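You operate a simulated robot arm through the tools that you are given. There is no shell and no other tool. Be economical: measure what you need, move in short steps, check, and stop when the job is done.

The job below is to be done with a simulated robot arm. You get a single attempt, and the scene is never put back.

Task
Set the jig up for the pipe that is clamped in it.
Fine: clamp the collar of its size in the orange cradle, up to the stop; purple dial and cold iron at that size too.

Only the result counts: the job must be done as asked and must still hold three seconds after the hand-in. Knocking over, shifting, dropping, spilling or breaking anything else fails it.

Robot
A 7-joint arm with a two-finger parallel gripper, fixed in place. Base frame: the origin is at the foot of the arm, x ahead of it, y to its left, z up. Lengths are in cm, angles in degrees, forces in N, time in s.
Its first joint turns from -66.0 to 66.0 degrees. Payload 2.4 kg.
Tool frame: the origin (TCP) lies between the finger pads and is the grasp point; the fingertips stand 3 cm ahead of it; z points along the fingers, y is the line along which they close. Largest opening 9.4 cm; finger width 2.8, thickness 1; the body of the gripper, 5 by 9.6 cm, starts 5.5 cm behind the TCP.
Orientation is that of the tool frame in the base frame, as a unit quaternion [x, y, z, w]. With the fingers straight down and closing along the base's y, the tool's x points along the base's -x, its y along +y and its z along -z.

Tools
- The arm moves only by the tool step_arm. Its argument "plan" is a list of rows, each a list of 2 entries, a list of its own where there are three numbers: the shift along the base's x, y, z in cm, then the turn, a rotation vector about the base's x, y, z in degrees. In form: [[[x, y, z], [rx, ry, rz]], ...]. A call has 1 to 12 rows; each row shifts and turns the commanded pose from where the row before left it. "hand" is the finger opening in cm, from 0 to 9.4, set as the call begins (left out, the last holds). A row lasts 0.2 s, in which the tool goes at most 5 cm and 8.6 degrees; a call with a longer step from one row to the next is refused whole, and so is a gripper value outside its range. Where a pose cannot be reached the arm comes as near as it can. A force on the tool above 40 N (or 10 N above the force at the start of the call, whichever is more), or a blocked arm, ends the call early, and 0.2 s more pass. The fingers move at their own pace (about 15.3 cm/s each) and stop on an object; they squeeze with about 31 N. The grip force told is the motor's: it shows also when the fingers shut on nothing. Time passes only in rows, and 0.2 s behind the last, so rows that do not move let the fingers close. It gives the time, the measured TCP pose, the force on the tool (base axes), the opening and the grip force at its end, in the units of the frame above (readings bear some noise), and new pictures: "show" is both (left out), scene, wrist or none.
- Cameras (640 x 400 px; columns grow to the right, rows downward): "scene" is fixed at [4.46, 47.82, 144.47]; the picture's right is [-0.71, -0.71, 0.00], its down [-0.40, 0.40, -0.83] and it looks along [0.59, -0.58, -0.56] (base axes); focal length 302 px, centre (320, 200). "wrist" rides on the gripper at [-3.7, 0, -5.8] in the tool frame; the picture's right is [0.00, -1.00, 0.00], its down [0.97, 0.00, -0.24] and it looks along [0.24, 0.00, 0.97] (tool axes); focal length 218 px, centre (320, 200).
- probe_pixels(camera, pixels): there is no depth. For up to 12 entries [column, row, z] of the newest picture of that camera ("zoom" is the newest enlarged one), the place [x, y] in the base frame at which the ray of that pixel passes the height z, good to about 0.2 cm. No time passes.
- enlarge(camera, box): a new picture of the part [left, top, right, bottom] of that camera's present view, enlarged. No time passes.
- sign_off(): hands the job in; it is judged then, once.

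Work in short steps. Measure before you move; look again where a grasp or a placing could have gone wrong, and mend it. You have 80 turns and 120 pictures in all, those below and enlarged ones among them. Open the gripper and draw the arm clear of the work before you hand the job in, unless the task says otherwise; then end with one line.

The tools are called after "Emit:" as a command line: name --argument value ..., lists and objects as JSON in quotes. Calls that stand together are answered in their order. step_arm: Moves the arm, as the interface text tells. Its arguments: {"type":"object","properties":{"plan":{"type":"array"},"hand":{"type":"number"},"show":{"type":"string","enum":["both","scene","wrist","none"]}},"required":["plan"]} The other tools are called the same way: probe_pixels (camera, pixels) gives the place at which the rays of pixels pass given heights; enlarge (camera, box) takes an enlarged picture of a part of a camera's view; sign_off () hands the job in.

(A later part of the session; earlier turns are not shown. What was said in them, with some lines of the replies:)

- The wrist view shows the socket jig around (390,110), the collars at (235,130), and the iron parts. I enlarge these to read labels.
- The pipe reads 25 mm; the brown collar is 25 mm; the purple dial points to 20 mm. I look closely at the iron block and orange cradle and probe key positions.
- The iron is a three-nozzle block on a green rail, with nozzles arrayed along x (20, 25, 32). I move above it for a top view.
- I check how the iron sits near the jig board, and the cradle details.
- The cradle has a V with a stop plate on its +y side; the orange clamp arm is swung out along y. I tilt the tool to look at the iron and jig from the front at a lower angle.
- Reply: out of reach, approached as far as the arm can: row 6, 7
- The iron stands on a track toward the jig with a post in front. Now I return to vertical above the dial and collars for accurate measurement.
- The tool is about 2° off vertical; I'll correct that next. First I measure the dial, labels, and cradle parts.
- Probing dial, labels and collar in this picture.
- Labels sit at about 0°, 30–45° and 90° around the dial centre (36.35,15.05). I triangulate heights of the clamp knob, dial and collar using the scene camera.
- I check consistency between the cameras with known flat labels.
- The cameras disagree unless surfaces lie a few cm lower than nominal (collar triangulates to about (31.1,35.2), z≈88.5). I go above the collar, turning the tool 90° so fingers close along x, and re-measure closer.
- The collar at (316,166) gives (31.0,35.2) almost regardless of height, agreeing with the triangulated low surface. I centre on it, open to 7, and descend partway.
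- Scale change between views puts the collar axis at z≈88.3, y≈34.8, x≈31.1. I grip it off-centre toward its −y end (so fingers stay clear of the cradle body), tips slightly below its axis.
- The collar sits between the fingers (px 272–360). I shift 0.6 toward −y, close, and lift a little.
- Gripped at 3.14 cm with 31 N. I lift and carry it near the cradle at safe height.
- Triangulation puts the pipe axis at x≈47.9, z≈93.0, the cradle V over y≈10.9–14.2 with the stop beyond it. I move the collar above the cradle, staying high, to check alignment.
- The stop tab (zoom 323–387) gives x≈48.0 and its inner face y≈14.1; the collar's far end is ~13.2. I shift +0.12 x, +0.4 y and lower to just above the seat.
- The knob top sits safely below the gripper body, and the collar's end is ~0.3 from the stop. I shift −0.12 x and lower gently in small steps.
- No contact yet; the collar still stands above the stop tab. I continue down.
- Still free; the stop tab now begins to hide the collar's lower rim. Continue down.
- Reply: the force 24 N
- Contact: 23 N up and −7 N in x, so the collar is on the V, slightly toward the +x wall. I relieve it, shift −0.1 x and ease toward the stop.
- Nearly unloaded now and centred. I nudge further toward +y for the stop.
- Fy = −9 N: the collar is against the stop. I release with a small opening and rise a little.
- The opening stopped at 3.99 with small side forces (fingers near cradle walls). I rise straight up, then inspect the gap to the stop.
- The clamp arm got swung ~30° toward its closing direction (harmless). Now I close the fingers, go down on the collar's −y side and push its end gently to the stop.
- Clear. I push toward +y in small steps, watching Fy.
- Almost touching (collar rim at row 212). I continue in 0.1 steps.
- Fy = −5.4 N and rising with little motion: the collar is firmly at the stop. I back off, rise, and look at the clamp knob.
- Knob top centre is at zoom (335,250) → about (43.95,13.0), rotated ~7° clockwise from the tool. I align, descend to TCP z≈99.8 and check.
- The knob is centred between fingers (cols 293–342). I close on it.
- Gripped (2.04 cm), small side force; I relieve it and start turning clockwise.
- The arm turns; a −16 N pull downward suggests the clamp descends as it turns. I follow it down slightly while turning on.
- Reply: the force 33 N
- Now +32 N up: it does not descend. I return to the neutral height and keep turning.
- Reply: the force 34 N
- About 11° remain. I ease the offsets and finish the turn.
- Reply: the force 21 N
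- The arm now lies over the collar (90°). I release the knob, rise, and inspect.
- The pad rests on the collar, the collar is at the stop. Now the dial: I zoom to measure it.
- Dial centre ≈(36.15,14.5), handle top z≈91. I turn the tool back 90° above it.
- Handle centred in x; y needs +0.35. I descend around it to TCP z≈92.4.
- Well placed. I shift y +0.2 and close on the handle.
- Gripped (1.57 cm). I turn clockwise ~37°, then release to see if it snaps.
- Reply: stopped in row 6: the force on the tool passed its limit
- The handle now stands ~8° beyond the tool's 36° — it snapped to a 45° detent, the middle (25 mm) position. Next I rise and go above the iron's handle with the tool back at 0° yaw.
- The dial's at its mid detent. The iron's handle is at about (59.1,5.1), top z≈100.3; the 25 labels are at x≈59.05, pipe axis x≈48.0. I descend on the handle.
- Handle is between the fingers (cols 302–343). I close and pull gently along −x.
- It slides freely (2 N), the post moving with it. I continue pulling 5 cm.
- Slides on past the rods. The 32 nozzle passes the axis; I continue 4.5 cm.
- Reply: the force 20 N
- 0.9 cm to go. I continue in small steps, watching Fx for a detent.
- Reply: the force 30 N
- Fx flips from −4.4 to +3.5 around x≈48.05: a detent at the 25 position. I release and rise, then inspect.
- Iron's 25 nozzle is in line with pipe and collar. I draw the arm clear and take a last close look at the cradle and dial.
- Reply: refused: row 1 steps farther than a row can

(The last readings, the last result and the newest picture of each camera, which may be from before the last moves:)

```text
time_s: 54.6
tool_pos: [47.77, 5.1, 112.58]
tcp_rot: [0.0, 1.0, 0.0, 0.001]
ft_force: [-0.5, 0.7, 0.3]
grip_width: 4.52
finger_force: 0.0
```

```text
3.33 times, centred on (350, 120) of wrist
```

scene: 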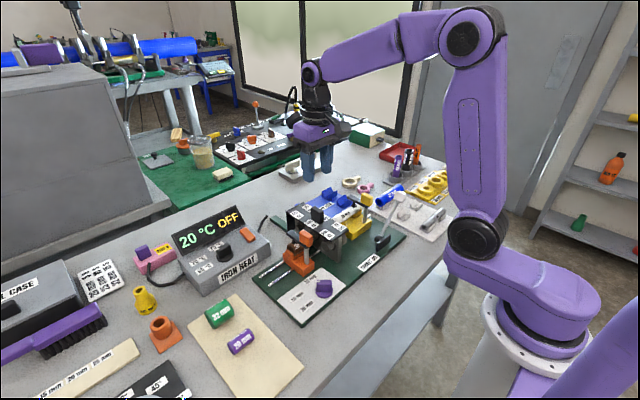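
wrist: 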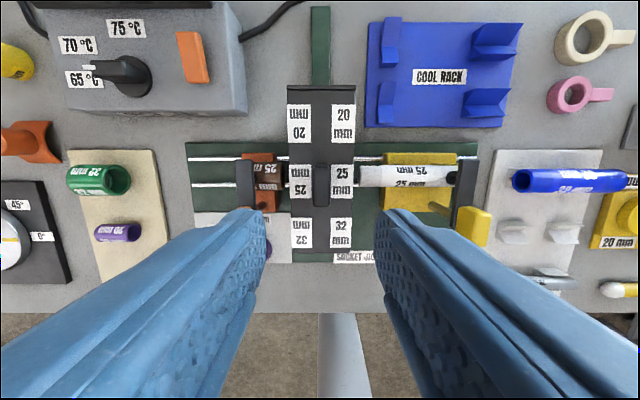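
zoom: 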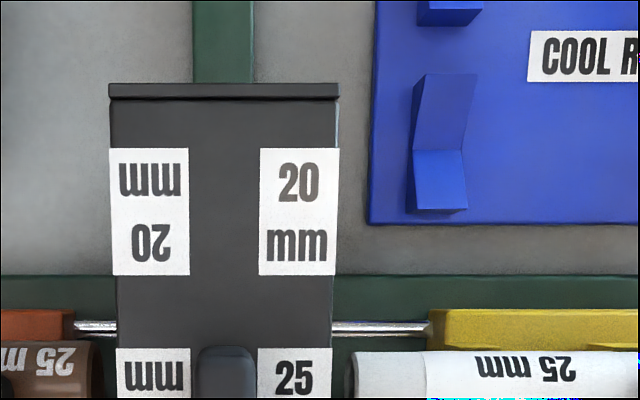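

The collar abuts the stop with the pad pressed on it. The retreat step was too long; I retry with smaller rows and check from above.

Emit:
step_arm --plan '[[[-2.5, 1.5, 3], [0, 0, 0]], [[-2.5, 1.5, 3], [0, 0, 0]], [[-2.5, 1.5, 3], [0, 0, 0]], [[-2.5, 1.5, 3], [0, 0, 0]], [[-3, 1.5, 0], [0, 0, 0]], [[0, 0, 0], [0, 0, 0]]]' --show "wrist"

Emit:
enlarge --camera "wrist" --box '[240, 30, 480, 190]'

```text
time_s: 56.0
tool_pos: [34.75, 12.47, 124.64]
tcp_rot: [0.001, 1.0, 0.0, 0.001]
ft_force: [0.3, 0.8, 0.8]
grip_width: 4.52
finger_force: 0.0
```

wrist: 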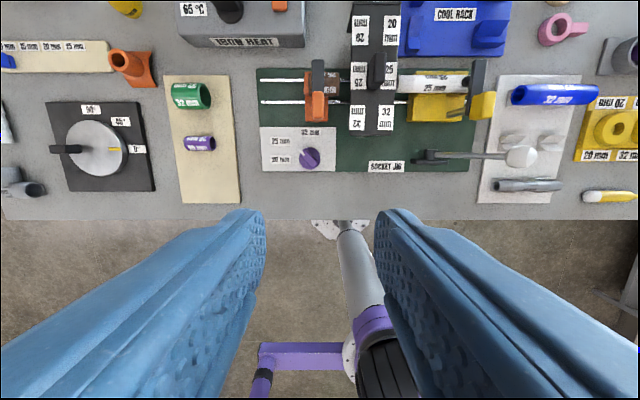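

```text
2.50 times, centred on (360, 110) of wrist
```

zoom: 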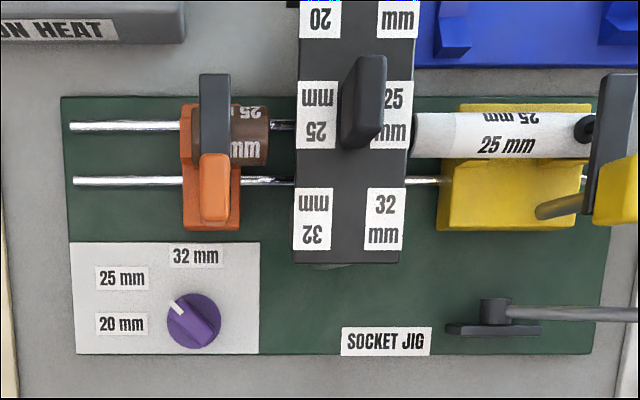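

All set: collar clamped at the stop, dial at 25, iron at 25, nothing else disturbed, arm clear. Handing in.

Emit:
sign_off

```text
The job is handed in.
```

The jig is set for the 25 mm pipe: the brown 25 mm collar is clamped against the stop in the orange cradle, and the purple dial and the cold iron are both at 25 mm.
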